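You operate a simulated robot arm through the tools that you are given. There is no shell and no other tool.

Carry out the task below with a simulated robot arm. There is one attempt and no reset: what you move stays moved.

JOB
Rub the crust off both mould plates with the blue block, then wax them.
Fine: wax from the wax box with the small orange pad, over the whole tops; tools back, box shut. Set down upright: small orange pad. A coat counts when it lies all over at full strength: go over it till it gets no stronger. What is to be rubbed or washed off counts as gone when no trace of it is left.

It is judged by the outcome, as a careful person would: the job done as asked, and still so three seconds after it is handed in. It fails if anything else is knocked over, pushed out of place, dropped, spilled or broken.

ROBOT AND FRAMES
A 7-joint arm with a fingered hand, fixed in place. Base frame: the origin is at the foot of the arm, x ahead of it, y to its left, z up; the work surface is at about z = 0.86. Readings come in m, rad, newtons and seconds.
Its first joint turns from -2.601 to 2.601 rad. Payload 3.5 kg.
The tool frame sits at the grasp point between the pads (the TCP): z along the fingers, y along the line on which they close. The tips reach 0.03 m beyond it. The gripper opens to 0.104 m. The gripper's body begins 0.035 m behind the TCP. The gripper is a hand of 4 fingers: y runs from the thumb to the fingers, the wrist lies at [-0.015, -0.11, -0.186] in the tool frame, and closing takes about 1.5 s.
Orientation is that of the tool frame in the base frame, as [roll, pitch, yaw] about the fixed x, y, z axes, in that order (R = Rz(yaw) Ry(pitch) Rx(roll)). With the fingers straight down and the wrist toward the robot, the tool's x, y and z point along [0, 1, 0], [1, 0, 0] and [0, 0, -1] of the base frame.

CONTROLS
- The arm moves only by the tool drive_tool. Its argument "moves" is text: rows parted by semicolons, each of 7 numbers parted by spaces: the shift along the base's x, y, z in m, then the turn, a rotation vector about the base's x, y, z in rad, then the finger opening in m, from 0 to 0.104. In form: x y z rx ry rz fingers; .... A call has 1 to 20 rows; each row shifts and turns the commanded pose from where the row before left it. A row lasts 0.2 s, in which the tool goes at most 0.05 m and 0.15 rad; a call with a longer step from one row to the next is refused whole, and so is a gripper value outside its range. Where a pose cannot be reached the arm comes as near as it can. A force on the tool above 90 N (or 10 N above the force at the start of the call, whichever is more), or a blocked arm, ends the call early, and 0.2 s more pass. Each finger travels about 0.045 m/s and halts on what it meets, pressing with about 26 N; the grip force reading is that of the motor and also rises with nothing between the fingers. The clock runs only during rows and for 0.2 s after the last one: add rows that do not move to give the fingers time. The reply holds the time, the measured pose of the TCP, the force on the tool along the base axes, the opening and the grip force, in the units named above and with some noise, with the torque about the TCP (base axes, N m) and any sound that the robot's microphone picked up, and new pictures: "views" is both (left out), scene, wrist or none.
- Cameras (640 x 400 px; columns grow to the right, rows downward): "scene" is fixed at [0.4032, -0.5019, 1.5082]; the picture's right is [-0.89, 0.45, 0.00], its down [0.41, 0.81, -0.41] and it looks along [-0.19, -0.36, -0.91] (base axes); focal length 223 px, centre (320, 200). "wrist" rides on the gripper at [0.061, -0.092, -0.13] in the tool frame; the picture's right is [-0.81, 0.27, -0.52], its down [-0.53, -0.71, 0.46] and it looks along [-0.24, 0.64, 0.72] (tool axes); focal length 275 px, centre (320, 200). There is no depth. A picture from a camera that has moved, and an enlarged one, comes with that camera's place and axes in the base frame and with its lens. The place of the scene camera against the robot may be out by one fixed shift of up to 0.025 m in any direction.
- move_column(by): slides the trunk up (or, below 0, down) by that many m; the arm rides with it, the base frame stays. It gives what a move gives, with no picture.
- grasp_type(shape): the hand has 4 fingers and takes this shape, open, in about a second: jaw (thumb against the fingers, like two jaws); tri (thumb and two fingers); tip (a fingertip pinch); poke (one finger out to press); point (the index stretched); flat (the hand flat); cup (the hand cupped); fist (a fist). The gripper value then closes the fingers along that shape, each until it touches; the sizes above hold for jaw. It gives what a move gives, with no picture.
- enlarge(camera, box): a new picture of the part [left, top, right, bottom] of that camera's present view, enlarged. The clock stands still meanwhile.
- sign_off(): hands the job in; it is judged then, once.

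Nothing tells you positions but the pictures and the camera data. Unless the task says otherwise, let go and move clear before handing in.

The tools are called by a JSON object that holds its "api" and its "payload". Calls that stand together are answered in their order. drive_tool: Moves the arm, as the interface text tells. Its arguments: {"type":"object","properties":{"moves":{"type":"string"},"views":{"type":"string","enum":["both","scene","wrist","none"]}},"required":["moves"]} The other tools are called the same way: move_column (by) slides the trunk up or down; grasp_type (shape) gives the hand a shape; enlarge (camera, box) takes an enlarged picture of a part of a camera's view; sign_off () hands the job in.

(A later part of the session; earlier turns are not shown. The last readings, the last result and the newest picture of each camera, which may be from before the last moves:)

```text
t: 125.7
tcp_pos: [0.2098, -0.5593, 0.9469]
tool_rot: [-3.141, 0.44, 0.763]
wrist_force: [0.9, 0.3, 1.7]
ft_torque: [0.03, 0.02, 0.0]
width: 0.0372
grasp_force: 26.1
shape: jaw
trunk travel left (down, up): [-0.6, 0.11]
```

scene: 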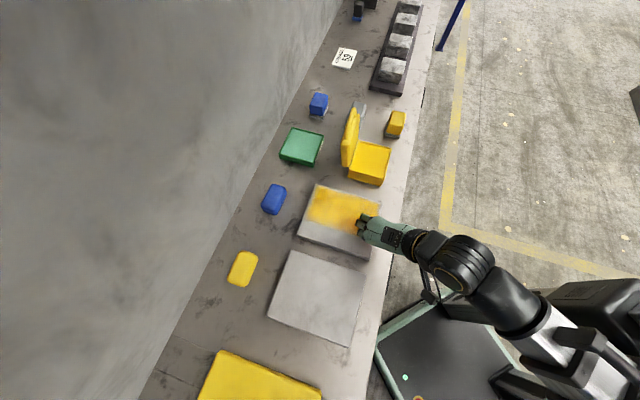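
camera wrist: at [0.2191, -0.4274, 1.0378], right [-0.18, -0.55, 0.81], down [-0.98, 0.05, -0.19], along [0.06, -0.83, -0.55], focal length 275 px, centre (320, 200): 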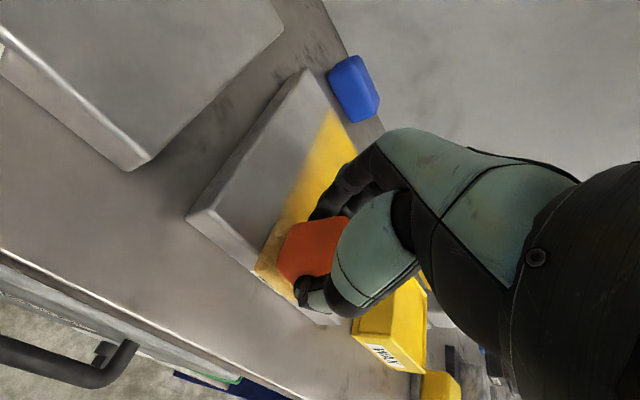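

{"api": "drive_tool", "payload": {"moves": "0 0 -0.002 0 0 0 0.01; 0.023 -0.023 0 0 0 0 0.01; 0.023 -0.023 0 0 0 0 0.01; 0.023 -0.023 0 0 0 0 0.01; 0.023 -0.023 0 0 0 0 0.01; 0.023 -0.023 0 0 0 0 0.01; 0.023 -0.023 0 0 0 0 0.01; -0.023 0.023 0 0 0 0 0.01; -0.023 0.023 0 0 0 0 0.01; -0.023 0.023 0 0 0 0 0.01; -0.023 0.023 0 0 0 0 0.01; -0.023 0.023 0 0 0 0 0.01; -0.023 0.023 0 0 0 0 0.01; 0.0212 0.0212 0 0 0 0 0.01; 0.023 -0.023 0 0 0 0 0.01; 0.023 -0.023 0 0 0 0 0.01; 0.023 -0.023 0 0 0 0 0.01; 0.023 -0.023 0 0 0 0 0.01; 0.023 -0.023 0 0 0 0 0.01; 0.023 -0.023 0 0 0 0 0.01", "views": "none"}}

{"api": "drive_tool", "payload": {"moves": "-0.023 0.023 0 0 0 0 0.01; -0.023 0.023 0 0 0 0 0.01; -0.023 0.023 0 0 0 0 0.01; -0.023 0.023 0 0 0 0 0.01; -0.023 0.023 0 0 0 0 0.01; -0.023 0.023 0 0 0 0 0.01; 0 0 0.025 0 0 0 0.01; 0 0 0.04 0 0 0 0.01; -0.028 -0.033 0 0 0 0 0.01; -0.028 -0.034 0 0 0 0 0.01; -0.028 -0.034 0 0 0 0 0.01; -0.028 -0.034 0 0 0 0 0.01; 0 0 0 0 0 0 0.01", "views": "both"}}

{"api": "enlarge", "payload": {"camera": "scene", "box": [290, 150, 430, 270]}}

```text
t: 129.9
tcp_pos: [0.3717, -0.6752, 0.9468]
tool_rot: [-3.141, 0.438, 0.765]
wrist_force: [-0.6, 0.3, -0.1]
ft_torque: [0.04, 0.01, -0.02]
width: 0.0371
grasp_force: 26.3
shape: jaw
trunk travel left (down, up): [-0.6, 0.11]
```

```text
t: 132.7
tcp_pos: [0.1207, -0.6711, 1.0127]
tool_rot: [3.141, 0.439, 0.764]
wrist_force: [0.2, 0.2, -0.8]
ft_torque: [0.04, 0.01, 0.03]
width: 0.0367
grasp_force: 26.0
shape: jaw
trunk travel left (down, up): [-0.6, 0.11]
camera wrist: at [0.1357, -0.5277, 1.1053], right [-0.18, -0.55, 0.81], down [-0.98, 0.05, -0.19], along [0.06, -0.83, -0.55], focal length 275 px, centre (320, 200)
```

scene: 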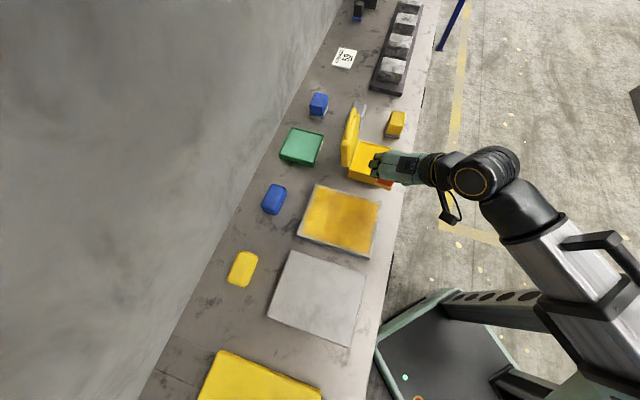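
wrist: 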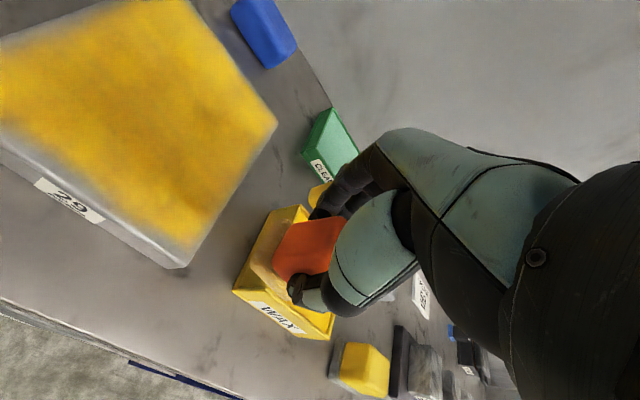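

```text
3.33 times, centred on (360, 210) of scene
camera zoom: at [0.4032, -0.5019, 1.5082], right [-0.89, 0.45, 0.0], down [0.41, 0.81, -0.41], along [-0.19, -0.36, -0.91], focal length 744 px, centre (187, 167)
```

zoom: 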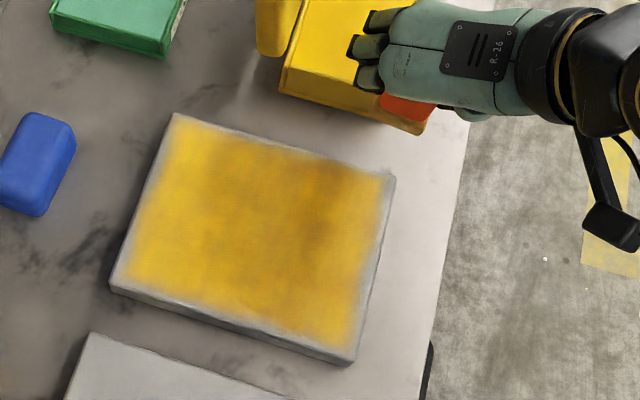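

Plate 1 now has a coat all over. I'll look at its evenness.

{"api": "enlarge", "payload": {"camera": "wrist", "box": [0, 0, 320, 280]}}

{"api": "enlarge", "payload": {"camera": "scene", "box": [294, 180, 388, 260]}}

```text
1.43 times, centred on (160, 140) of wrist
camera zoom: at [0.1357, -0.5277, 1.1053], right [-0.18, -0.55, 0.81], down [-0.98, 0.05, -0.19], along [0.06, -0.83, -0.55], focal length 393 px, centre (549, 286)
```

zoom: 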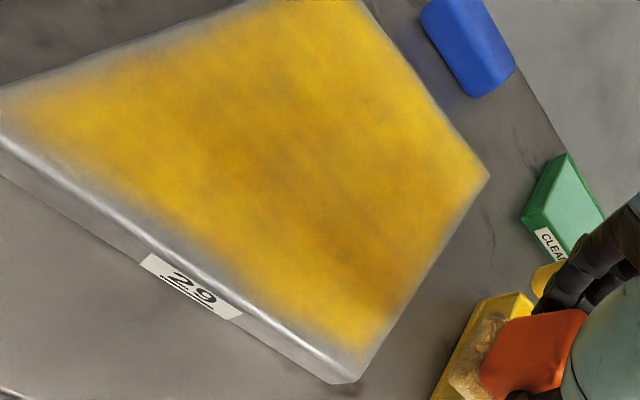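

```text
5.00 times, centred on (341, 220) of scene
camera zoom: at [0.4032, -0.5019, 1.5082], right [-0.89, 0.45, 0.0], down [0.41, 0.81, -0.41], along [-0.19, -0.36, -0.91], focal length 1115 px, centre (215, 100)
```

zoom: 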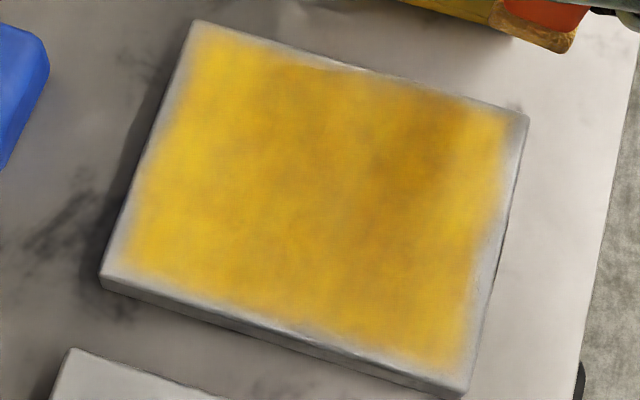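

It's fairly even but mottled, so I'll go over it again with fresh wax until it stops changing. Dip again first.

{"api": "drive_tool", "payload": {"moves": "-0.0166 -0.042 0 0 0 0 0.01; -0.0166 -0.042 0 0 0 0 0.01; 0 0 0 0 0 0 0.01; 0 0 -0.035 0 0 0 0.01; 0 0 -0.016 0 0 0 0.01; 0 0 -0.004 0 0 0 0.01; 0 0 0 0 0 0 0.01; 0 0 0.02 0 0 0 0.01; 0 0 0.035 0 0 0 0.01; 0.0188 0.0412 0 0 0 0 0.01; 0.0188 0.0412 0 0 0 0 0.01; 0.0188 0.0413 0 0 0 0 0.01; 0 0 0 0 0 0 0.01; 0 0 -0.04 0 0 0 0.01; 0 0 -0.02 0 0 0 0.01; 0 0 -0.0075 0 0 0 0.01; 0 0 0 0 0 0 0.01", "views": "wrist"}}

```text
t: 136.3
tcp_pos: [0.1425, -0.6343, 0.946]
tool_rot: [3.139, 0.438, 0.763]
wrist_force: [0.3, -1.5, 9.5]
ft_torque: [-0.07, 0.06, 0.02]
width: 0.037
grasp_force: 25.7
shape: jaw
trunk travel left (down, up): [-0.6, 0.11]
camera wrist: at [0.1586, -0.491, 1.0386], right [-0.18, -0.55, 0.81], down [-0.98, 0.05, -0.19], along [0.06, -0.83, -0.55], focal length 275 px, centre (320, 200)
```

wrist: 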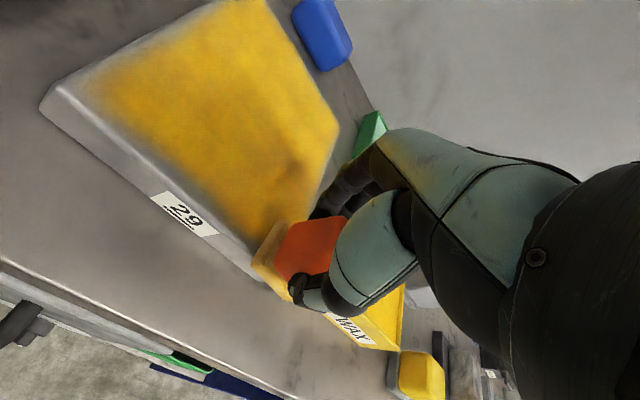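

{"api": "drive_tool", "payload": {"moves": "0.023 -0.023 0 0 0 0 0.01; 0.023 -0.023 0 0 0 0 0.01; 0.023 -0.023 0 0 0 0 0.01; 0.023 -0.023 0 0 0 0 0.01; 0.023 -0.023 0 0 0 0 0.01; 0.023 -0.023 0 0 0 0 0.01; 0.0177 0.0177 0 0 0 0 0.01; -0.023 0.023 0 0 0 0 0.01; -0.023 0.023 0 0 0 0 0.01; -0.023 0.023 0 0 0 0 0.01; -0.023 0.023 0 0 0 0 0.01; -0.023 0.023 0 0 0 0 0.01; -0.023 0.023 0 0 0 0 0.01; 0.0177 0.0177 0 0 0 0 0.01; 0.023 -0.023 0 0 0 0 0.01; 0.023 -0.023 0 0 0 0 0.01; 0.023 -0.023 0 0 0 0 0.01; 0.023 -0.023 0 0 0 0 0.01; 0.023 -0.023 0 0 0 0 0.01; 0.023 -0.023 0 0 0 0 0.01", "views": "none"}}

{"api": "drive_tool", "payload": {"moves": "0.0177 0.0177 0 0 0 0 0.01; -0.023 0.023 0 0 0 0 0.01; -0.023 0.023 0 0 0 0 0.01; -0.023 0.023 0 0 0 0 0.01; -0.023 0.023 0 0 0 0 0.01; -0.023 0.023 0 0 0 0 0.01; -0.023 0.023 0 0 0 0 0.01; 0.0177 0.0177 0 0 0 0 0.01; 0.023 -0.023 0 0 0 0 0.01; 0.023 -0.023 0 0 0 0 0.01; 0.023 -0.023 0 0 0 0 0.01; 0.023 -0.023 0 0 0 0 0.01; 0.023 -0.023 0 0 0 0 0.01; 0.023 -0.023 0 0 0 0 0.01; -0.023 0.023 0 0 0 0 0.01; -0.023 0.023 0 0 0 0 0.01; -0.023 0.023 0 0 0 0 0.01; -0.023 0.023 0 0 0 0 0.01; -0.023 0.023 0 0 0 0 0.01; -0.023 0.023 0 0 0 0 0.01", "views": "none"}}

{"api": "drive_tool", "payload": {"moves": "0 0 0.025 0 0 0 0.01; 0 0 0.04 0 0 0 0.01; -0.025 -0.033 0 0 0 0 0.01; -0.025 -0.034 0 0 0 0 0.01; -0.025 -0.034 0 0 0 0 0.01; -0.025 -0.034 0 0 0 0 0.01; 0 0 0 0 0 0 0.01", "views": "both"}}

{"api": "enlarge", "payload": {"camera": "scene", "box": [294, 180, 388, 260]}}

{"api": "enlarge", "payload": {"camera": "wrist", "box": [0, 0, 320, 280]}}

```text
t: 140.5
tcp_pos: [0.318, -0.7328, 0.9438]
tool_rot: [3.141, 0.437, 0.764]
wrist_force: [-2.4, 2.2, 7.0]
ft_torque: [-0.02, 0.13, 0.0]
width: 0.0371
grasp_force: 25.7
shape: jaw
trunk travel left (down, up): [-0.6, 0.11]
```

```text
t: 144.7
tcp_pos: [0.2167, -0.5618, 0.9432]
tool_rot: [3.139, 0.438, 0.762]
wrist_force: [2.6, -2.4, 17.0]
ft_torque: [-0.23, 0.07, 0.02]
width: 0.037
grasp_force: 25.4
shape: jaw
trunk travel left (down, up): [-0.6, 0.11]
```

```text
t: 146.3
tcp_pos: [0.1178, -0.701, 1.0068]
tool_rot: [-3.141, 0.438, 0.765]
wrist_force: [-0.1, 0.8, -0.5]
ft_torque: [0.01, -0.01, 0.0]
width: 0.0367
grasp_force: 25.9
shape: jaw
trunk travel left (down, up): [-0.6, 0.11]
camera wrist: at [0.1321, -0.5586, 1.0998], right [-0.18, -0.55, 0.81], down [-0.98, 0.05, -0.19], along [0.06, -0.83, -0.55], focal length 275 px, centre (320, 200)
```

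scene: 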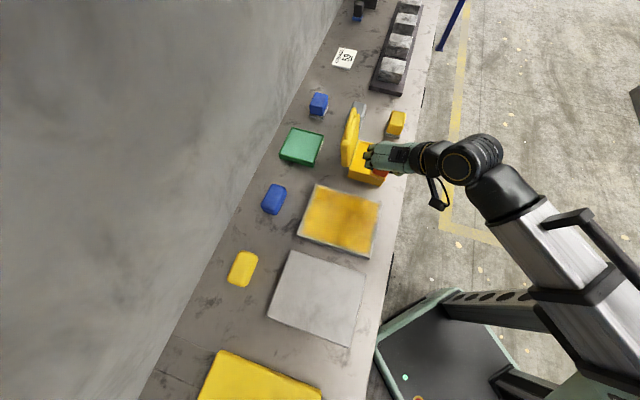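
wrist: 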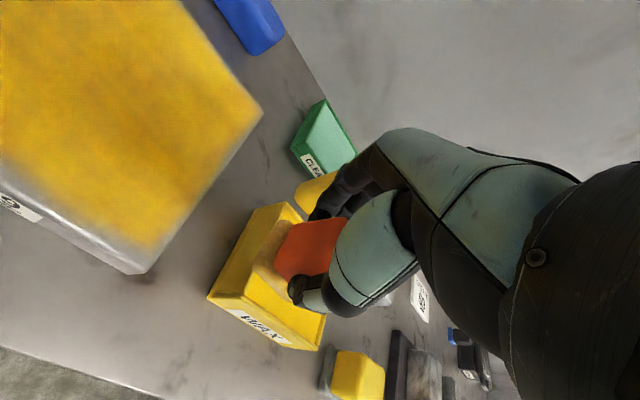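

```text
5.00 times, centred on (341, 220) of scene
camera zoom: at [0.4032, -0.5019, 1.5082], right [-0.89, 0.45, 0.0], down [0.41, 0.81, -0.41], along [-0.19, -0.36, -0.91], focal length 1115 px, centre (215, 100)
```

zoom: 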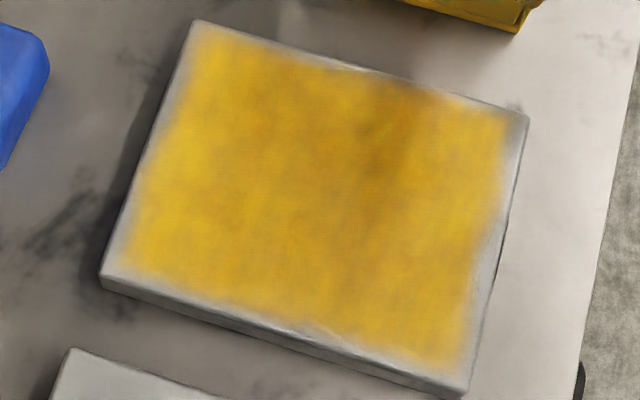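

```text
1.43 times, centred on (160, 140) of wrist
camera zoom: at [0.1321, -0.5586, 1.0998], right [-0.18, -0.55, 0.81], down [-0.98, 0.05, -0.19], along [0.06, -0.83, -0.55], focal length 393 px, centre (549, 286)
```

zoom: 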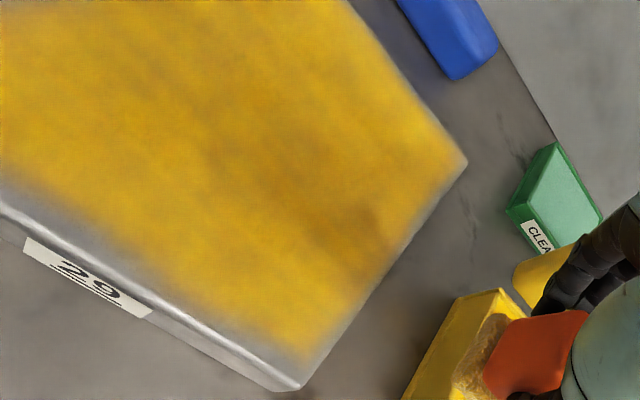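

Mostly unchanged except a slightly darker spot near the outer edge. I'll reload and rub that spot specifically, to see whether it's coat or just the plate's own tint.

{"api": "drive_tool", "payload": {"moves": "-0.0152 -0.027 0 0 0 0 0.01; -0.0151 -0.027 0 0 0 0 0.01; 0 0 0 0 0 0 0.01; 0 0 -0.03 0 0 0 0.01; 0 0 -0.015 0 0 0 0.01; 0 0 -0.004 0 0 0 0.01; 0 0 0 0 0 0 0.01; 0 0 0.02 0 0 0 0.01; 0 0 0.033 0 0 0 0.01; 0.0257 0.0316 0 0 0 0 0.01; 0.0257 0.0316 0 0 0 0 0.01; 0.0257 0.0316 0 0 0 0 0.01; 0 0 0 0 0 0 0.01; 0 0 -0.04 0 0 0 0.01; 0 0 -0.02 0 0 0 0.01; 0 0 -0.0065 0 0 0 0.01; 0 0 0 0 0 0 0.01", "views": "none"}}

{"api": "drive_tool", "payload": {"moves": "0.02 -0.02 0 0 0 0 0.01; 0.02 -0.02 0 0 0 0 0.01; 0.02 -0.02 0 0 0 0 0.01; -0.02 0.02 0 0 0 0 0.01; -0.02 0.02 0 0 0 0 0.01; -0.02 0.02 0 0 0 0 0.01; -0.02 0.02 0 0 0 0 0.01; 0.02 -0.02 0 0 0 0 0.01; 0.02 -0.02 0 0 0 0 0.01; 0.02 -0.02 0 0 0 0 0.01; 0.02 -0.02 0 0 0 0 0.01; -0.02 0.02 0 0 0 0 0.01; -0.02 0.02 0 0 0 0 0.01; -0.02 0.02 0 0 0 0 0.01; -0.02 0.02 0 0 0 0 0.01; 0 0 0.03 0 0 0 0.01; 0 0 0.035 0 0 0 0.01; -0.012 -0.03 0 0 0 0 0.01; -0.012 -0.03 0 0 0 0 0.01; -0.012 -0.03 0 0 0 0 0.01", "views": "both"}}

{"api": "enlarge", "payload": {"camera": "scene", "box": [294, 180, 388, 260]}}

{"api": "enlarge", "payload": {"camera": "wrist", "box": [0, 0, 320, 280]}}

```text
t: 149.9
tcp_pos: [0.1614, -0.6583, 0.9453]
tool_rot: [-3.14, 0.438, 0.764]
wrist_force: [0.4, 0.8, -0.6]
ft_torque: [-0.01, 0.02, 0.03]
width: 0.0368
grasp_force: 25.8
shape: jaw
trunk travel left (down, up): [-0.6, 0.11]
```

```text
t: 154.1
tcp_pos: [0.107, -0.7261, 1.011]
tool_rot: [-3.139, 0.439, 0.766]
wrist_force: [-0.8, 0.0, -1.4]
ft_torque: [0.0, -0.02, 0.03]
width: 0.0366
grasp_force: 26.2
shape: jaw
trunk travel left (down, up): [-0.6, 0.11]
camera wrist: at [0.1221, -0.5831, 1.1045], right [-0.18, -0.55, 0.81], down [-0.98, 0.05, -0.19], along [0.07, -0.83, -0.55], focal length 275 px, centre (320, 200)
```

scene: 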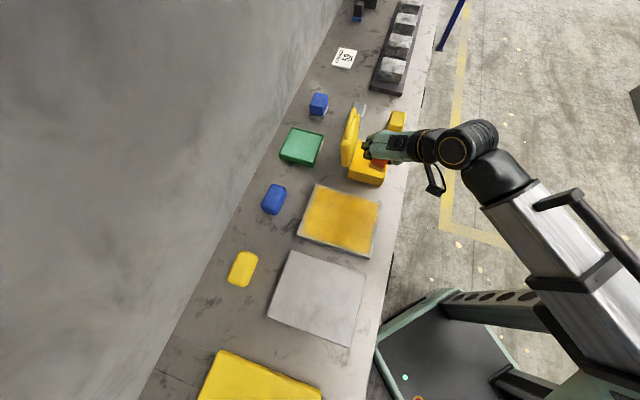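
wrist: 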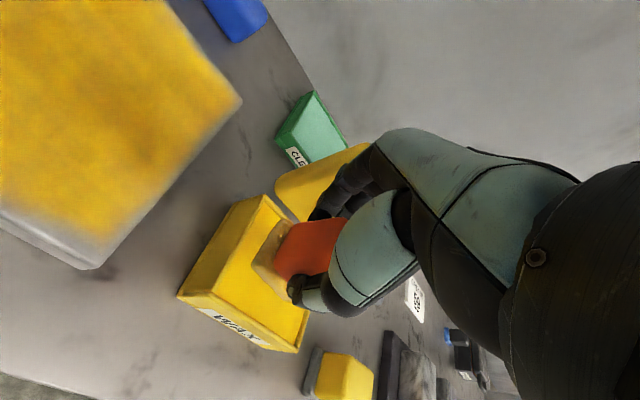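

```text
5.00 times, centred on (341, 220) of scene
camera zoom: at [0.4032, -0.5019, 1.5082], right [-0.89, 0.45, 0.0], down [0.41, 0.81, -0.41], along [-0.19, -0.36, -0.91], focal length 1115 px, centre (215, 100)
```

zoom: 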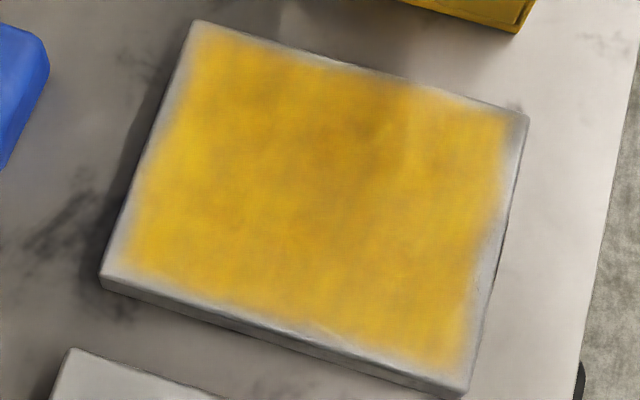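

```text
1.43 times, centred on (160, 140) of wrist
camera zoom: at [0.1221, -0.5831, 1.1045], right [-0.18, -0.55, 0.81], down [-0.98, 0.05, -0.19], along [0.07, -0.83, -0.55], focal length 393 px, centre (549, 286)
```

zoom: 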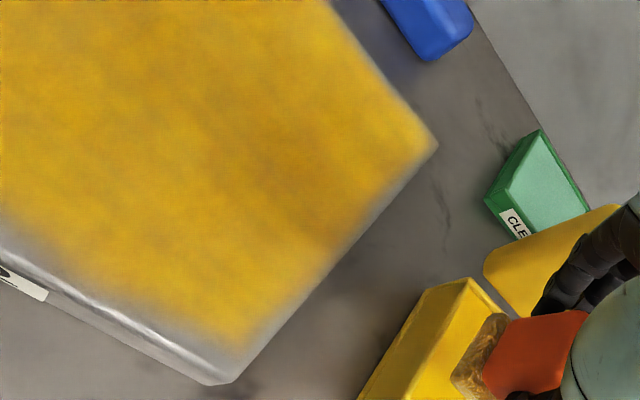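

The spot lightened slightly, so extra wax may still help. I'll do another full pass over plate 1 with fresh loads.

{"api": "drive_tool", "payload": {"moves": "-0.0195 -0.029 0 0 0 0 0.01; 0 0 0 0 0 0 0.01; 0 0 -0.035 0 0 0 0.01; 0 0 -0.0145 0 0 0 0.01; 0 0 -0.004 0 0 0 0.01; 0 0 0 0 0 0 0.01", "views": "none"}}

{"api": "drive_tool", "payload": {"moves": "0 0 0.02 0 0 0 0.01; 0 0 0.034 0 0 0 0.01; 0.0188 0.0412 0 0 0 0 0.01; 0.0188 0.0412 0 0 0 0 0.01; 0.0188 0.0413 0 0 0 0 0.01; 0 0 0 0 0 0 0.01; 0 0 -0.04 0 0 0 0.01; 0 0 -0.022 0 0 0 0.01; 0 0 -0.0065 0 0 0 0.01; 0 0 0 0 0 0 0.01", "views": "none"}}

```text
t: 155.5
tcp_pos: [0.0872, -0.7564, 0.9609]
tool_rot: [3.138, 0.44, 0.762]
wrist_force: [4.1, -2.3, 14.3]
ft_torque: [-0.04, 0.08, -0.07]
width: 0.0373
grasp_force: 26.3
shape: jaw
trunk travel left (down, up): [-0.6, 0.11]
```

```text
t: 157.7
tcp_pos: [0.1441, -0.6312, 0.944]
tool_rot: [3.139, 0.439, 0.765]
wrist_force: [1.6, 0.0, 14.9]
ft_torque: [-0.07, 0.13, 0.0]
width: 0.0371
grasp_force: 25.7
shape: jaw
trunk travel left (down, up): [-0.6, 0.11]
```

{"api": "drive_tool", "payload": {"moves": "0.023 -0.023 0 0 0 0 0.01; 0.023 -0.023 0 0 0 0 0.01; 0.023 -0.023 0 0 0 0 0.01; 0.023 -0.023 0 0 0 0 0.01; 0.023 -0.023 0 0 0 0 0.01; 0.023 -0.023 0 0 0 0 0.01; 0.0177 0.0177 0 0 0 0 0.01; -0.023 0.023 0 0 0 0 0.01; -0.023 0.023 0 0 0 0 0.01; -0.023 0.023 0 0 0 0 0.01; -0.023 0.023 0 0 0 0 0.01; -0.023 0.023 0 0 0 0 0.01; -0.023 0.023 0 0 0 0 0.01; 0.0177 0.0177 0 0 0 0 0.01; 0.023 -0.023 0 0 0 0 0.01; 0.023 -0.023 0 0 0 0 0.01; 0.023 -0.023 0 0 0 0 0.01; 0.023 -0.023 0 0 0 0 0.01; 0.023 -0.023 0 0 0 0 0.01; 0.023 -0.023 0 0 0 0 0.01", "views": "none"}}

{"api": "drive_tool", "payload": {"moves": "-0.023 0.023 0 0 0 0 0.01; -0.023 0.023 0 0 0 0 0.01; -0.023 0.023 0 0 0 0 0.01; -0.023 0.023 0 0 0 0 0.01; -0.023 0.023 0 0 0 0 0.01; -0.023 0.023 0 0 0 0 0.01; 0 0 0.028 0 0 0 0.01; 0 0 0.04 0 0 0 0.01; -0.023 -0.0398 0 0 0 0 0.01; -0.023 -0.0398 0 0 0 0 0.01; -0.023 -0.0398 0 0 0 0 0.01; -0.023 -0.0398 0 0 0 0 0.01; 0 0 0 0 0 0 0.01; 0 0 -0.035 0 0 0 0.01; 0 0 -0.0145 0 0 0 0.01; 0 0 -0.004 0 0 0 0.01; 0 0 0 0 0 0 0.01", "views": "scene"}}

{"api": "enlarge", "payload": {"camera": "scene", "box": [294, 180, 388, 260]}}

{"api": "enlarge", "payload": {"camera": "scene", "box": [320, 90, 440, 190]}}

```text
t: 161.9
tcp_pos: [0.3181, -0.7357, 0.9454]
tool_rot: [3.14, 0.437, 0.762]
wrist_force: [-0.2, -0.5, 2.0]
ft_torque: [0.03, 0.09, -0.01]
width: 0.0369
grasp_force: 25.5
shape: jaw
trunk travel left (down, up): [-0.6, 0.11]
```

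```text
t: 165.5
tcp_pos: [0.0868, -0.7548, 0.9599]
tool_rot: [3.138, 0.441, 0.762]
wrist_force: [3.6, -0.9, 12.4]
ft_torque: [-0.03, 0.12, 0.02]
width: 0.0376
grasp_force: 26.1
shape: jaw
trunk travel left (down, up): [-0.6, 0.11]
```

scene: 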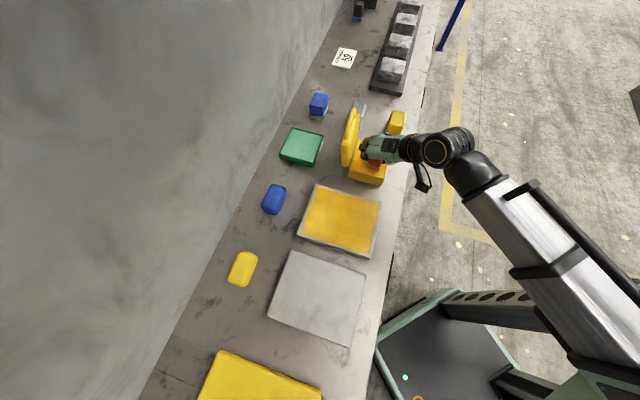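

```text
5.00 times, centred on (341, 220) of scene
camera zoom: at [0.4032, -0.5019, 1.5082], right [-0.89, 0.45, 0.0], down [0.41, 0.81, -0.41], along [-0.19, -0.36, -0.91], focal length 1115 px, centre (215, 100)
```

zoom: 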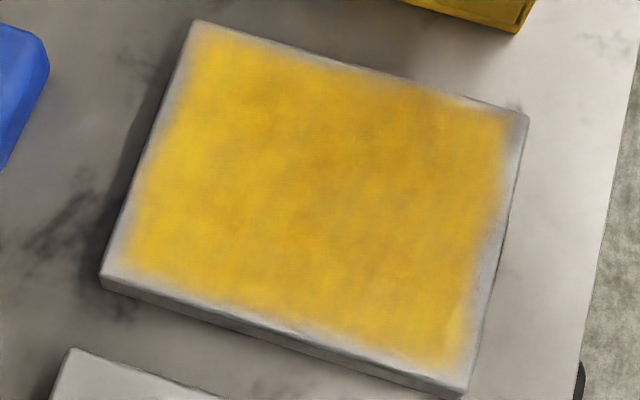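

```text
4.00 times, centred on (380, 140) of scene
camera zoom: at [0.4032, -0.5019, 1.5082], right [-0.89, 0.45, 0.0], down [0.41, 0.81, -0.41], along [-0.19, -0.36, -0.91], focal length 892 px, centre (80, 440)
```

zoom: 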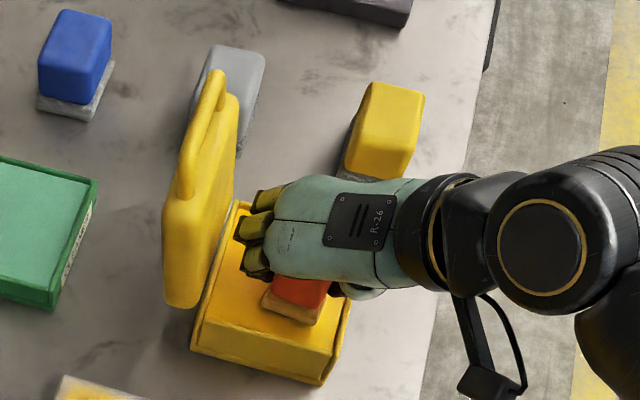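

More even now. Same for the other half of plate 1 with this fresh load.

{"api": "drive_tool", "payload": {"moves": "0 0 0.02 0 0 0 0.01; 0 0 0.034 0 0 0 0.01; 0.022 0.0353 0 0 0 0 0.01; 0.022 0.0353 0 0 0 0 0.01; 0.022 0.0353 0 0 0 0 0.01; 0.022 0.0353 0 0 0 0 0.01; 0.022 0.0353 0 0 0 0 0.01; 0 0 0 0 0 0 0.01; 0 0 -0.04 0 0 0 0.01; 0 0 -0.022 0 0 0 0.01; 0 0 -0.0075 0 0 0 0.01; 0 0 0 0 0 0 0.01", "views": "none"}}

{"api": "drive_tool", "payload": {"moves": "0.023 -0.023 0 0 0 0 0.01; 0.023 -0.023 0 0 0 0 0.01; 0.023 -0.023 0 0 0 0 0.01; 0.023 -0.023 0 0 0 0 0.01; 0.023 -0.023 0 0 0 0 0.01; 0.023 -0.023 0 0 0 0 0.01; 0.0177 0.0177 0 0 0 0 0.01; -0.023 0.023 0 0 0 0 0.01; -0.023 0.023 0 0 0 0 0.01; -0.023 0.023 0 0 0 0 0.01; -0.023 0.023 0 0 0 0 0.01; -0.023 0.023 0 0 0 0 0.01; -0.023 0.023 0 0 0 0 0.01; 0.0177 0.0177 0 0 0 0 0.01; 0.023 -0.023 0 0 0 0 0.01; 0.023 -0.023 0 0 0 0 0.01; 0.023 -0.023 0 0 0 0 0.01; 0.023 -0.023 0 0 0 0 0.01; 0.023 -0.023 0 0 0 0 0.01; 0.023 -0.023 0 0 0 0 0.01", "views": "none"}}

{"api": "drive_tool", "payload": {"moves": "-0.023 0.023 0 0 0 0 0.01; -0.023 0.023 0 0 0 0 0.01; -0.023 0.023 0 0 0 0 0.01; -0.023 0.023 0 0 0 0 0.01; -0.023 0.023 0 0 0 0 0.01; -0.023 0.023 0 0 0 0 0.01; 0 0 0.028 0 0 0 0.01; 0 0 0.04 0 0 0 0.01; -0.0241 -0.0352 0 0 0 0 0.01; -0.0241 -0.0352 0 0 0 0 0.01; -0.0241 -0.0352 0 0 0 0 0.01; -0.0241 -0.0353 0 0 0 0 0.01; -0.0241 -0.0353 0 0 0 0 0.01; -0.0241 -0.0353 0 0 0 0 0.01; 0 0 0 0 0 0 0.01; 0 0 -0.035 0 0 0 0.01; 0 0 -0.0145 0 0 0 0.01; 0 0 -0.004 0 0 0 0.01; 0 0 0 0 0 0 0.01", "views": "both"}}

{"api": "enlarge", "payload": {"camera": "scene", "box": [294, 180, 388, 260]}}

```text
t: 168.1
tcp_pos: [0.1989, -0.5774, 0.9429]
tool_rot: [3.139, 0.439, 0.764]
wrist_force: [4.7, -0.4, 17.8]
ft_torque: [-0.11, 0.13, -0.03]
width: 0.0376
grasp_force: 26.1
shape: jaw
trunk travel left (down, up): [-0.6, 0.11]
```

```text
t: 172.3
tcp_pos: [0.3707, -0.6857, 0.9443]
tool_rot: [3.14, 0.437, 0.765]
wrist_force: [0.5, 0.2, -0.6]
ft_torque: [0.0, 0.01, -0.02]
width: 0.0364
grasp_force: 26.1
shape: jaw
trunk travel left (down, up): [-0.6, 0.11]
```

```text
t: 176.3
tcp_pos: [0.0847, -0.7559, 0.9586]
tool_rot: [3.138, 0.441, 0.762]
wrist_force: [-0.6, -2.5, 23.3]
ft_torque: [-0.23, 0.21, -0.14]
width: 0.0372
grasp_force: 26.1
shape: jaw
trunk travel left (down, up): [-0.6, 0.11]
camera wrist: at [0.1013, -0.6126, 1.0502], right [-0.18, -0.55, 0.81], down [-0.98, 0.05, -0.19], along [0.06, -0.83, -0.55], focal length 275 px, centre (320, 200)
```

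scene: 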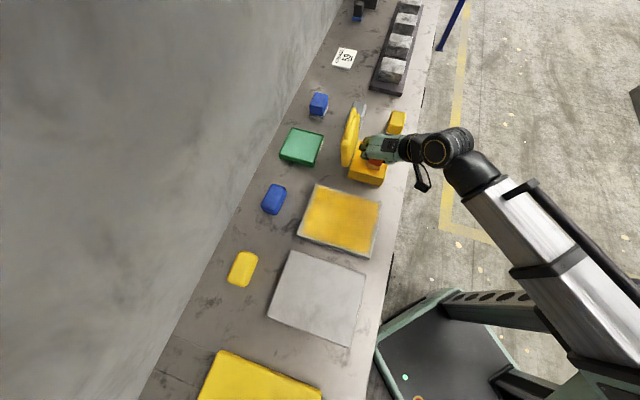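
wrist: 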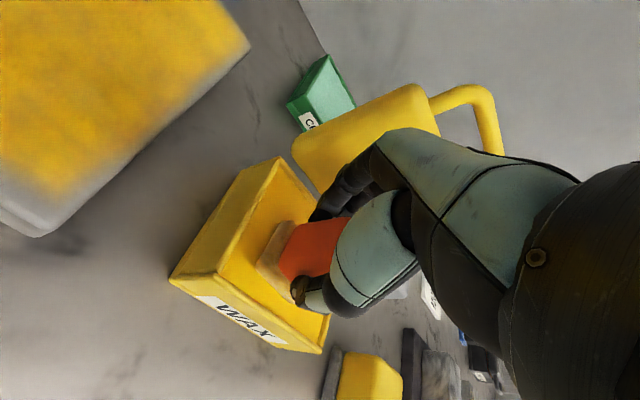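

```text
5.00 times, centred on (341, 220) of scene
camera zoom: at [0.4032, -0.5019, 1.5082], right [-0.89, 0.45, 0.0], down [0.41, 0.81, -0.41], along [-0.19, -0.36, -0.91], focal length 1115 px, centre (215, 100)
```

zoom: 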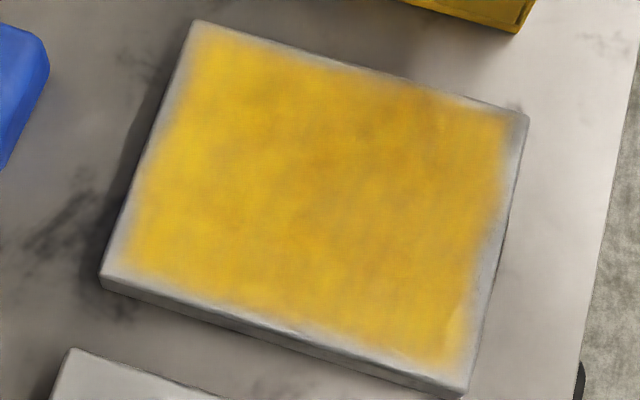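

Plate 1 looks saturated and no longer changes. The pressure was light at its far inner corner, so I'll give that part one firmer pass with the fresh load.

{"api": "drive_tool", "payload": {"moves": "0 0 0.02 0 0 0 0.01; 0 0 0.034 0 0 0 0.01; 0.0358 0.0243 0 0 0 0 0.01; 0.0358 0.0243 0 0 0 0 0.01; 0.0358 0.0243 0 0 0 0 0.01; 0.0358 0.0243 0 0 0 0 0.01; 0.0358 0.0243 0 0 0 0 0.01; 0.0358 0.0243 0 0 0 0 0.01; 0 0 0 0 0 0 0.01; 0 0 -0.04 0 0 0 0.01; 0 0 -0.022 0 0 0 0.01; 0 0 -0.0085 0 0 0 0.01; 0 0 0 0 0 0 0.01", "views": "none"}}

{"api": "drive_tool", "payload": {"moves": "0.0236 -0.0236 -0.0005 0 0 0 0.01; 0.0236 -0.0236 -0.0005 0 0 0 0.01; 0.0236 -0.0236 -0.0005 0 0 0 0.01; 0 0 0 0 0 0 0.01; -0.0236 0.0236 0 0 0 0 0.01; -0.0236 0.0236 0 0 0 0 0.01; -0.0236 0.0236 0 0 0 0 0.01; -0.0177 -0.0177 0 0 0 0 0.01; 0.0236 -0.0236 0 0 0 0 0.01; 0.0236 -0.0236 0 0 0 0 0.01; 0.0236 -0.0236 0 0 0 0 0.01; 0 0 0 0 0 0 0.01", "views": "none"}}

```text
t: 179.1
tcp_pos: [0.3019, -0.6077, 0.9413]
tool_rot: [3.132, 0.441, 0.76]
wrist_force: [2.2, 1.9, 36.0]
ft_torque: [-0.24, 0.24, -0.14]
width: 0.0387
grasp_force: 26.4
shape: jaw
trunk travel left (down, up): [-0.6, 0.11]
```

```text
t: 181.7
tcp_pos: [0.3554, -0.7008, 0.9389]
tool_rot: [3.142, 0.439, 0.763]
wrist_force: [-4.4, 1.3, 10.6]
ft_torque: [0.01, 0.23, -0.04]
width: 0.0369
grasp_force: 26.1
shape: jaw
trunk travel left (down, up): [-0.6, 0.11]
```

{"api": "drive_tool", "payload": {"moves": "-0.0236 0.0236 0 0 0 0 0.01; -0.0236 0.0236 0 0 0 0 0.01; -0.0236 0.0236 0 0 0 0 0.01; 0 0 0.025 0 0 0 0.01; 0 0 0.04 0 0 0 0.01; 0 0 0 0 0 0 0.01", "views": "both"}}

{"api": "enlarge", "payload": {"camera": "wrist", "box": [220, 180, 380, 340]}}

{"api": "enlarge", "payload": {"camera": "scene", "box": [300, 160, 420, 270]}}

```text
t: 183.1
tcp_pos: [0.2841, -0.6266, 1.0041]
tool_rot: [-3.142, 0.44, 0.763]
wrist_force: [0.3, 0.4, -0.9]
ft_torque: [-0.01, 0.01, 0.0]
width: 0.0368
grasp_force: 26.3
shape: jaw
trunk travel left (down, up): [-0.6, 0.11]
camera wrist: at [0.2994, -0.4833, 1.0967], right [-0.18, -0.55, 0.81], down [-0.98, 0.05, -0.19], along [0.06, -0.83, -0.55], focal length 275 px, centre (320, 200)
```

scene: 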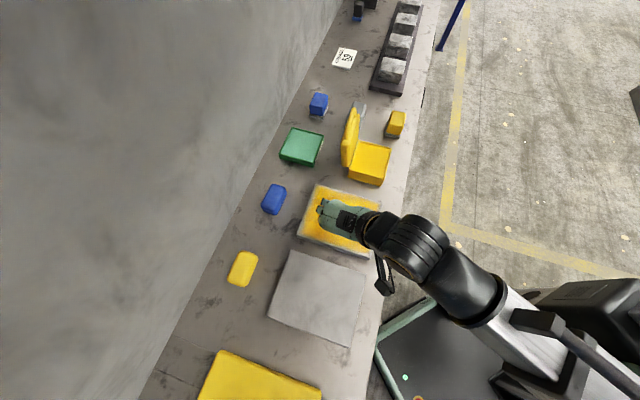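
wrist: 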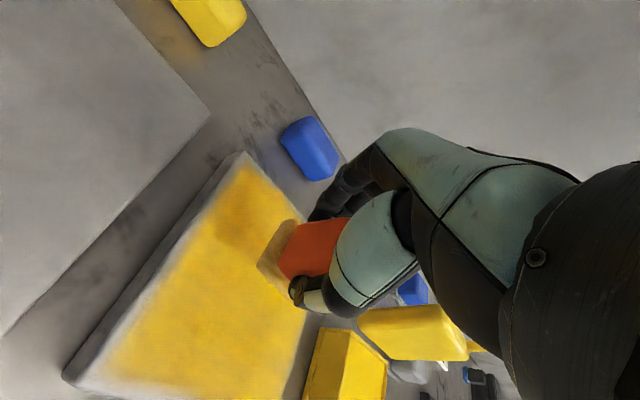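

```text
2.50 times, centred on (300, 260) of wrist
camera zoom: at [0.2994, -0.4833, 1.0967], right [-0.18, -0.55, 0.81], down [-0.98, 0.05, -0.19], along [0.06, -0.83, -0.55], focal length 688 px, centre (370, 50)
```

zoom: 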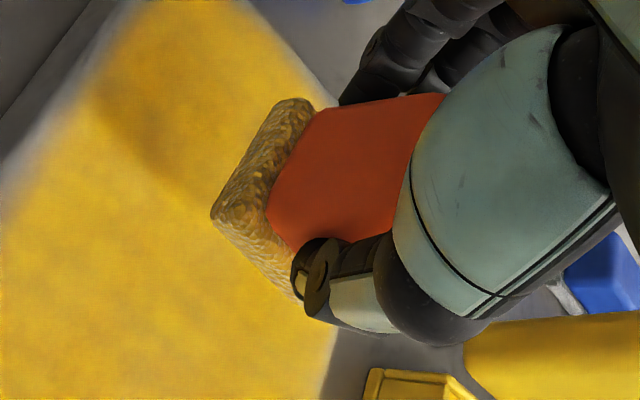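

```text
3.64 times, centred on (360, 215) of scene
camera zoom: at [0.4032, -0.5019, 1.5082], right [-0.89, 0.45, 0.0], down [0.41, 0.81, -0.41], along [-0.19, -0.36, -0.91], focal length 811 px, centre (174, 146)
```

zoom: 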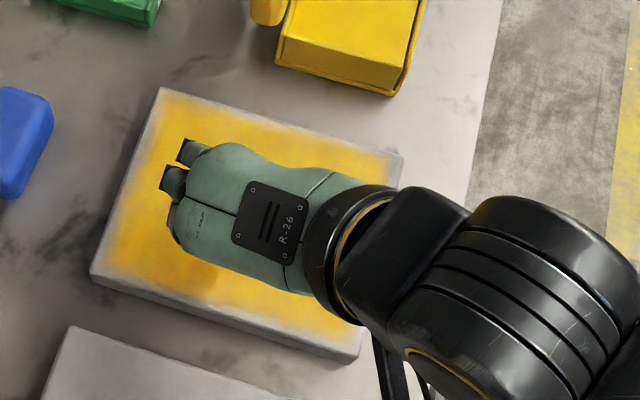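

Plate 1 is evenly coated. The pad has crept up a few mm in the grip, so I'll keep pressure lighter. On to plate 2, starting at its far end on the plate-1 side.

{"api": "drive_tool", "payload": {"moves": "0.0457 0.0041 0 0 0 0 0.01; 0.0457 0.0041 0 0 0 0 0.01; 0.0457 0.0041 0 0 0 0 0.01; 0 0 0 0 0 0 0.01; 0 0 -0.04 0 0 0 0.01; 0 0 -0.018 0 0 0 0.01; 0 0 -0.004 0 0 0 0.01; 0 0 0 0 0 0 0.01", "views": "both"}}

```text
t: 184.9
tcp_pos: [0.4214, -0.6171, 0.9411]
tool_rot: [3.139, 0.437, 0.762]
wrist_force: [1.4, -2.5, 4.3]
ft_torque: [-0.04, 0.04, -0.01]
width: 0.0368
grasp_force: 25.8
shape: jaw
trunk travel left (down, up): [-0.6, 0.11]
camera wrist: at [0.4362, -0.4737, 1.0342], right [-0.18, -0.55, 0.81], down [-0.98, 0.05, -0.19], along [0.07, -0.83, -0.55], focal length 275 px, centre (320, 200)
```

scene: 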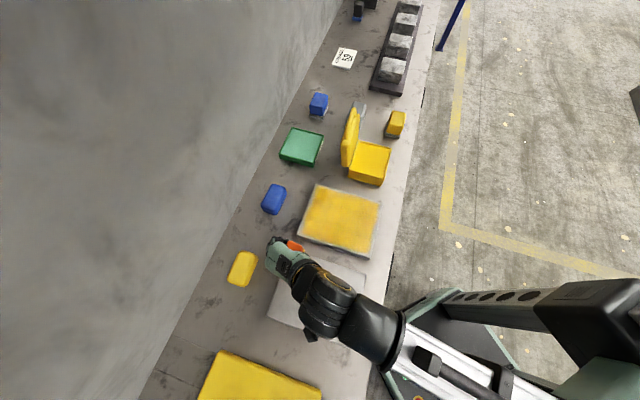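
wrist: 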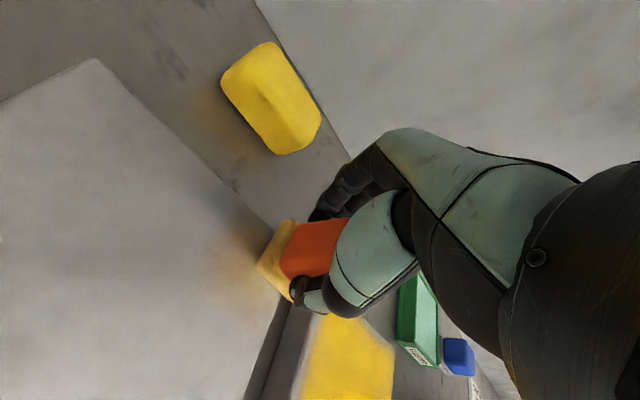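

{"api": "drive_tool", "payload": {"moves": "0 0 -0.001 0 0 0 0.01; -0.0212 0.0212 0 0 0 0 0.01; -0.0212 0.0212 0 0 0 0 0.01; -0.0212 0.0212 0 0 0 0 0.01; -0.0212 0.0212 0 0 0 0 0.01; -0.0212 0.0212 0 0 0 0 0.01; -0.0212 0.0212 0 0 0 0 0.01; 0 0 0 0 0 0 0.01", "views": "both"}}

{"api": "enlarge", "payload": {"camera": "scene", "box": [250, 230, 400, 360]}}

```text
t: 186.7
tcp_pos: [0.2955, -0.4897, 0.9393]
tool_rot: [3.134, 0.438, 0.761]
wrist_force: [2.7, -2.1, 20.5]
ft_torque: [-0.22, 0.06, 0.07]
width: 0.0378
grasp_force: 25.8
shape: jaw
trunk travel left (down, up): [-0.6, 0.11]
camera wrist: at [0.3105, -0.3458, 1.0314], right [-0.18, -0.55, 0.81], down [-0.98, 0.05, -0.19], along [0.07, -0.83, -0.55], focal length 275 px, centre (320, 200)
```

scene: 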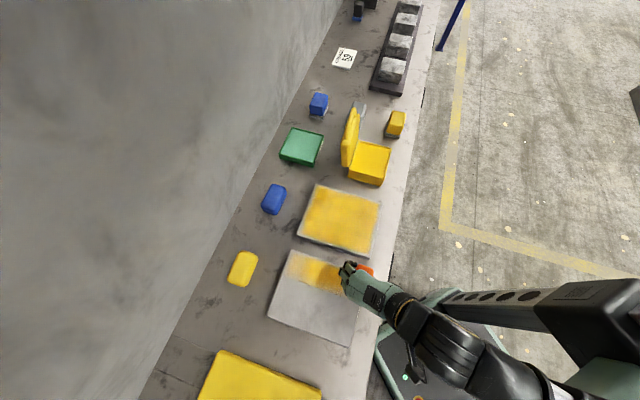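
wrist: 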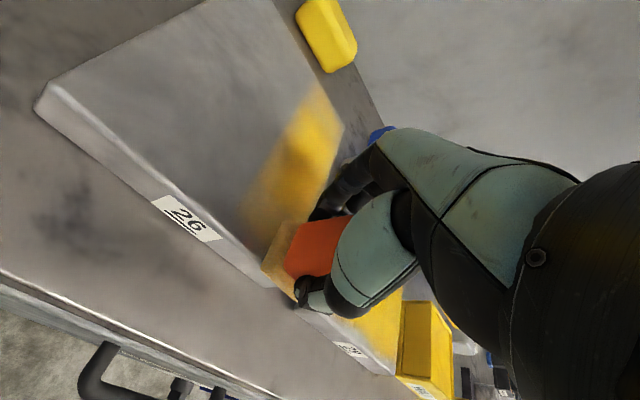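

```text
3.08 times, centred on (325, 295) of scene
camera zoom: at [0.4032, -0.5019, 1.5082], right [-0.89, 0.45, 0.0], down [0.41, 0.81, -0.41], along [-0.19, -0.36, -0.91], focal length 686 px, centre (305, -92)
```

zoom: 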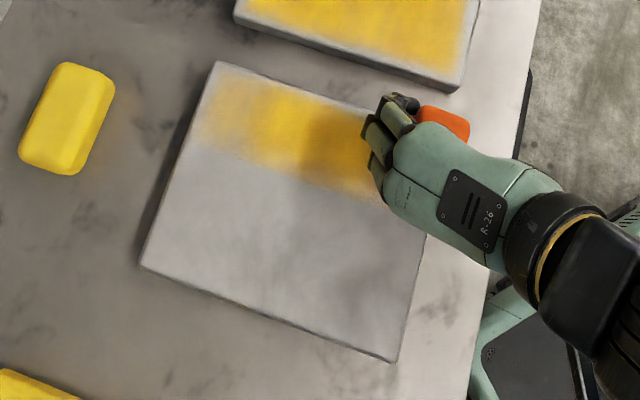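

Reachable. Now a wax reload: lift and travel to the box.

{"api": "drive_tool", "payload": {"moves": "0 0 0.03 0 0 0 0.01; 0 0 0.04 0 0 0 0.01; -0.0298 -0.038 0 0 0 0 0.01; -0.0298 -0.038 0 0 0 0 0.01; -0.0298 -0.038 0 0 0 0 0.01; -0.0298 -0.038 0 0 0 0 0.01; -0.0298 -0.038 0 0 0 0 0.01; -0.0298 -0.038 0 0 0 0 0.01; -0.0298 -0.038 0 0 0 0 0.01; 0 0 0 0 0 0 0.01; 0 0 -0.035 0 0 0 0.01; 0 0 -0.016 0 0 0 0.01; 0 0 0 0 0 0 0.01", "views": "none"}}

```text
t: 189.5
tcp_pos: [0.085, -0.7549, 0.9606]
tool_rot: [-3.14, 0.439, 0.766]
wrist_force: [0.2, -0.2, -0.3]
ft_torque: [-0.01, 0.0, 0.0]
width: 0.0373
grasp_force: 26.0
shape: jaw
trunk travel left (down, up): [-0.6, 0.11]
```

{"api": "drive_tool", "payload": {"moves": "0 0 -0.003 0 0 0 0.01; 0 0 -0.002 0 0 0 0.01; 0 0 0 0 0 0 0.01; 0 0 0 0 0 0 0.01", "views": "wrist"}}

```text
t: 190.5
tcp_pos: [0.0858, -0.7552, 0.9559]
tool_rot: [3.139, 0.438, 0.762]
wrist_force: [3.5, -2.9, 13.1]
ft_torque: [-0.04, 0.11, -0.07]
width: 0.0374
grasp_force: 26.2
shape: jaw
trunk travel left (down, up): [-0.6, 0.11]
camera wrist: at [0.1009, -0.6117, 1.0482], right [-0.18, -0.55, 0.81], down [-0.98, 0.05, -0.19], along [0.06, -0.83, -0.55], focal length 275 px, centre (320, 200)
```

wrist: 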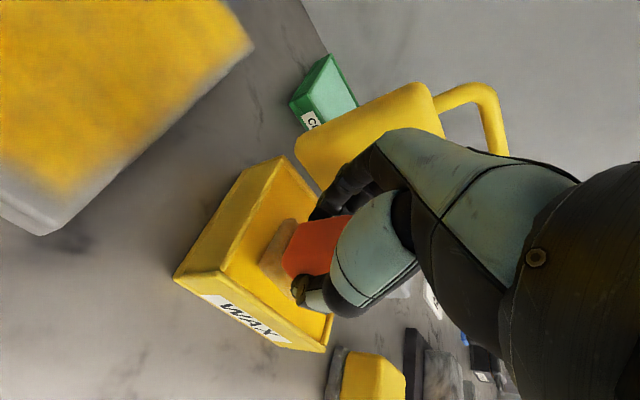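

{"api": "drive_tool", "payload": {"moves": "0 0 0.02 0 0 0 0.01; 0 0 0.034 0 0 0 0.01; 0.03 0.0379 0 0 0 0 0.01; 0.03 0.0379 0 0 0 0 0.01; 0.03 0.0379 0 0 0 0 0.01; 0.03 0.0379 0 0 0 0 0.01; 0.03 0.0379 0 0 0 0 0.01; 0.03 0.0379 0 0 0 0 0.01; 0.0297 0.0381 0 0 0 0 0.01; 0 0 0 0 0 0 0.01; 0 0 -0.04 0 0 0 0.01; 0 0 -0.026 0 0 0 0.01; 0 0 -0.004 0 0 0 0.01; 0 0 0 0 0 0 0.01", "views": "none"}}

```text
t: 193.5
tcp_pos: [0.295, -0.4903, 0.9401]
tool_rot: [3.139, 0.439, 0.763]
wrist_force: [2.8, -0.7, 16.9]
ft_torque: [-0.03, 0.14, -0.08]
width: 0.0376
grasp_force: 25.6
shape: jaw
trunk travel left (down, up): [-0.6, 0.11]
```

{"api": "drive_tool", "payload": {"moves": "0.0212 -0.0212 -0.0003 0 0 0 0.01; 0.0212 -0.0212 -0.0003 0 0 0 0.01; 0.0212 -0.0212 -0.0003 0 0 0 0.01; 0.0212 -0.0212 -0.0003 0 0 0 0.01; 0.0212 -0.0212 -0.0003 0 0 0 0.01; 0.0212 -0.0212 -0.0003 0 0 0 0.01; 0.0177 0.0177 0 0 0 0 0.01; -0.0212 0.0212 0.0003 0 0 0 0.01; -0.0212 0.0212 0.0003 0 0 0 0.01; -0.0212 0.0212 0.0003 0 0 0 0.01; -0.0212 0.0212 0.0003 0 0 0 0.01; -0.0212 0.0212 0.0003 0 0 0 0.01; -0.0212 0.0212 0.0003 0 0 0 0.01; 0.0177 0.0177 0 0 0 0 0.01; 0.0212 -0.0212 -0.0003 0 0 0 0.01; 0.0212 -0.0212 -0.0003 0 0 0 0.01; 0.0212 -0.0212 -0.0003 0 0 0 0.01; 0.0212 -0.0212 -0.0003 0 0 0 0.01; 0.0212 -0.0212 -0.0003 0 0 0 0.01; 0.0212 -0.0212 -0.0003 0 0 0 0.01", "views": "both"}}

{"api": "enlarge", "payload": {"camera": "scene", "box": [250, 230, 400, 360]}}

```text
t: 197.7
tcp_pos: [0.4596, -0.5815, 0.9359]
tool_rot: [3.138, 0.44, 0.761]
wrist_force: [-2.6, 3.1, 18.1]
ft_torque: [-0.04, 0.25, -0.07]
width: 0.0369
grasp_force: 25.9
shape: jaw
trunk travel left (down, up): [-0.6, 0.11]
camera wrist: at [0.475, -0.438, 1.0286], right [-0.18, -0.55, 0.81], down [-0.98, 0.05, -0.19], along [0.07, -0.83, -0.55], focal length 275 px, centre (320, 200)
```

scene: 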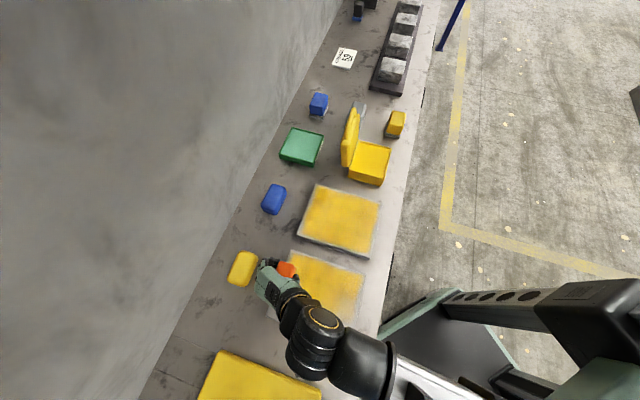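
wrist: 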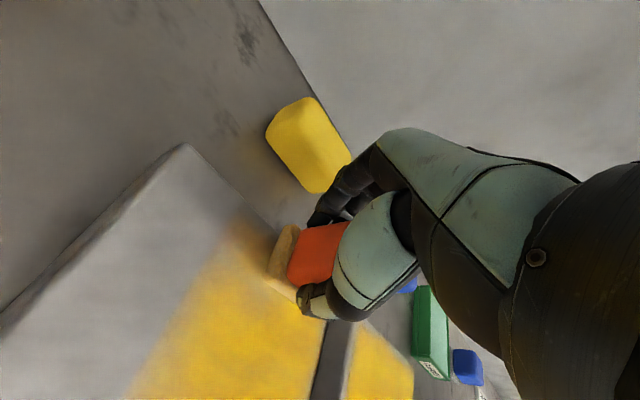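

```text
3.08 times, centred on (325, 295) of scene
camera zoom: at [0.4032, -0.5019, 1.5082], right [-0.89, 0.45, 0.0], down [0.41, 0.81, -0.41], along [-0.19, -0.36, -0.91], focal length 686 px, centre (305, -92)
```

zoom: 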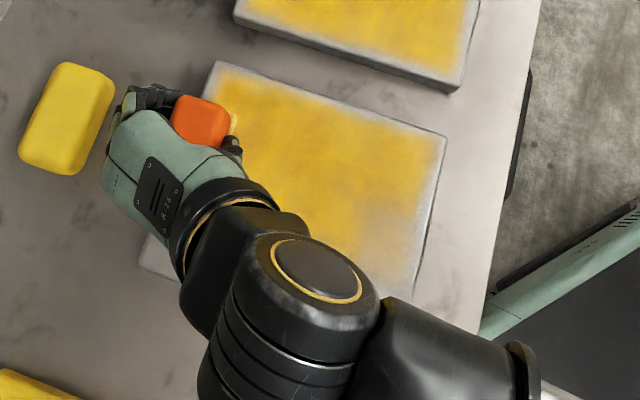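

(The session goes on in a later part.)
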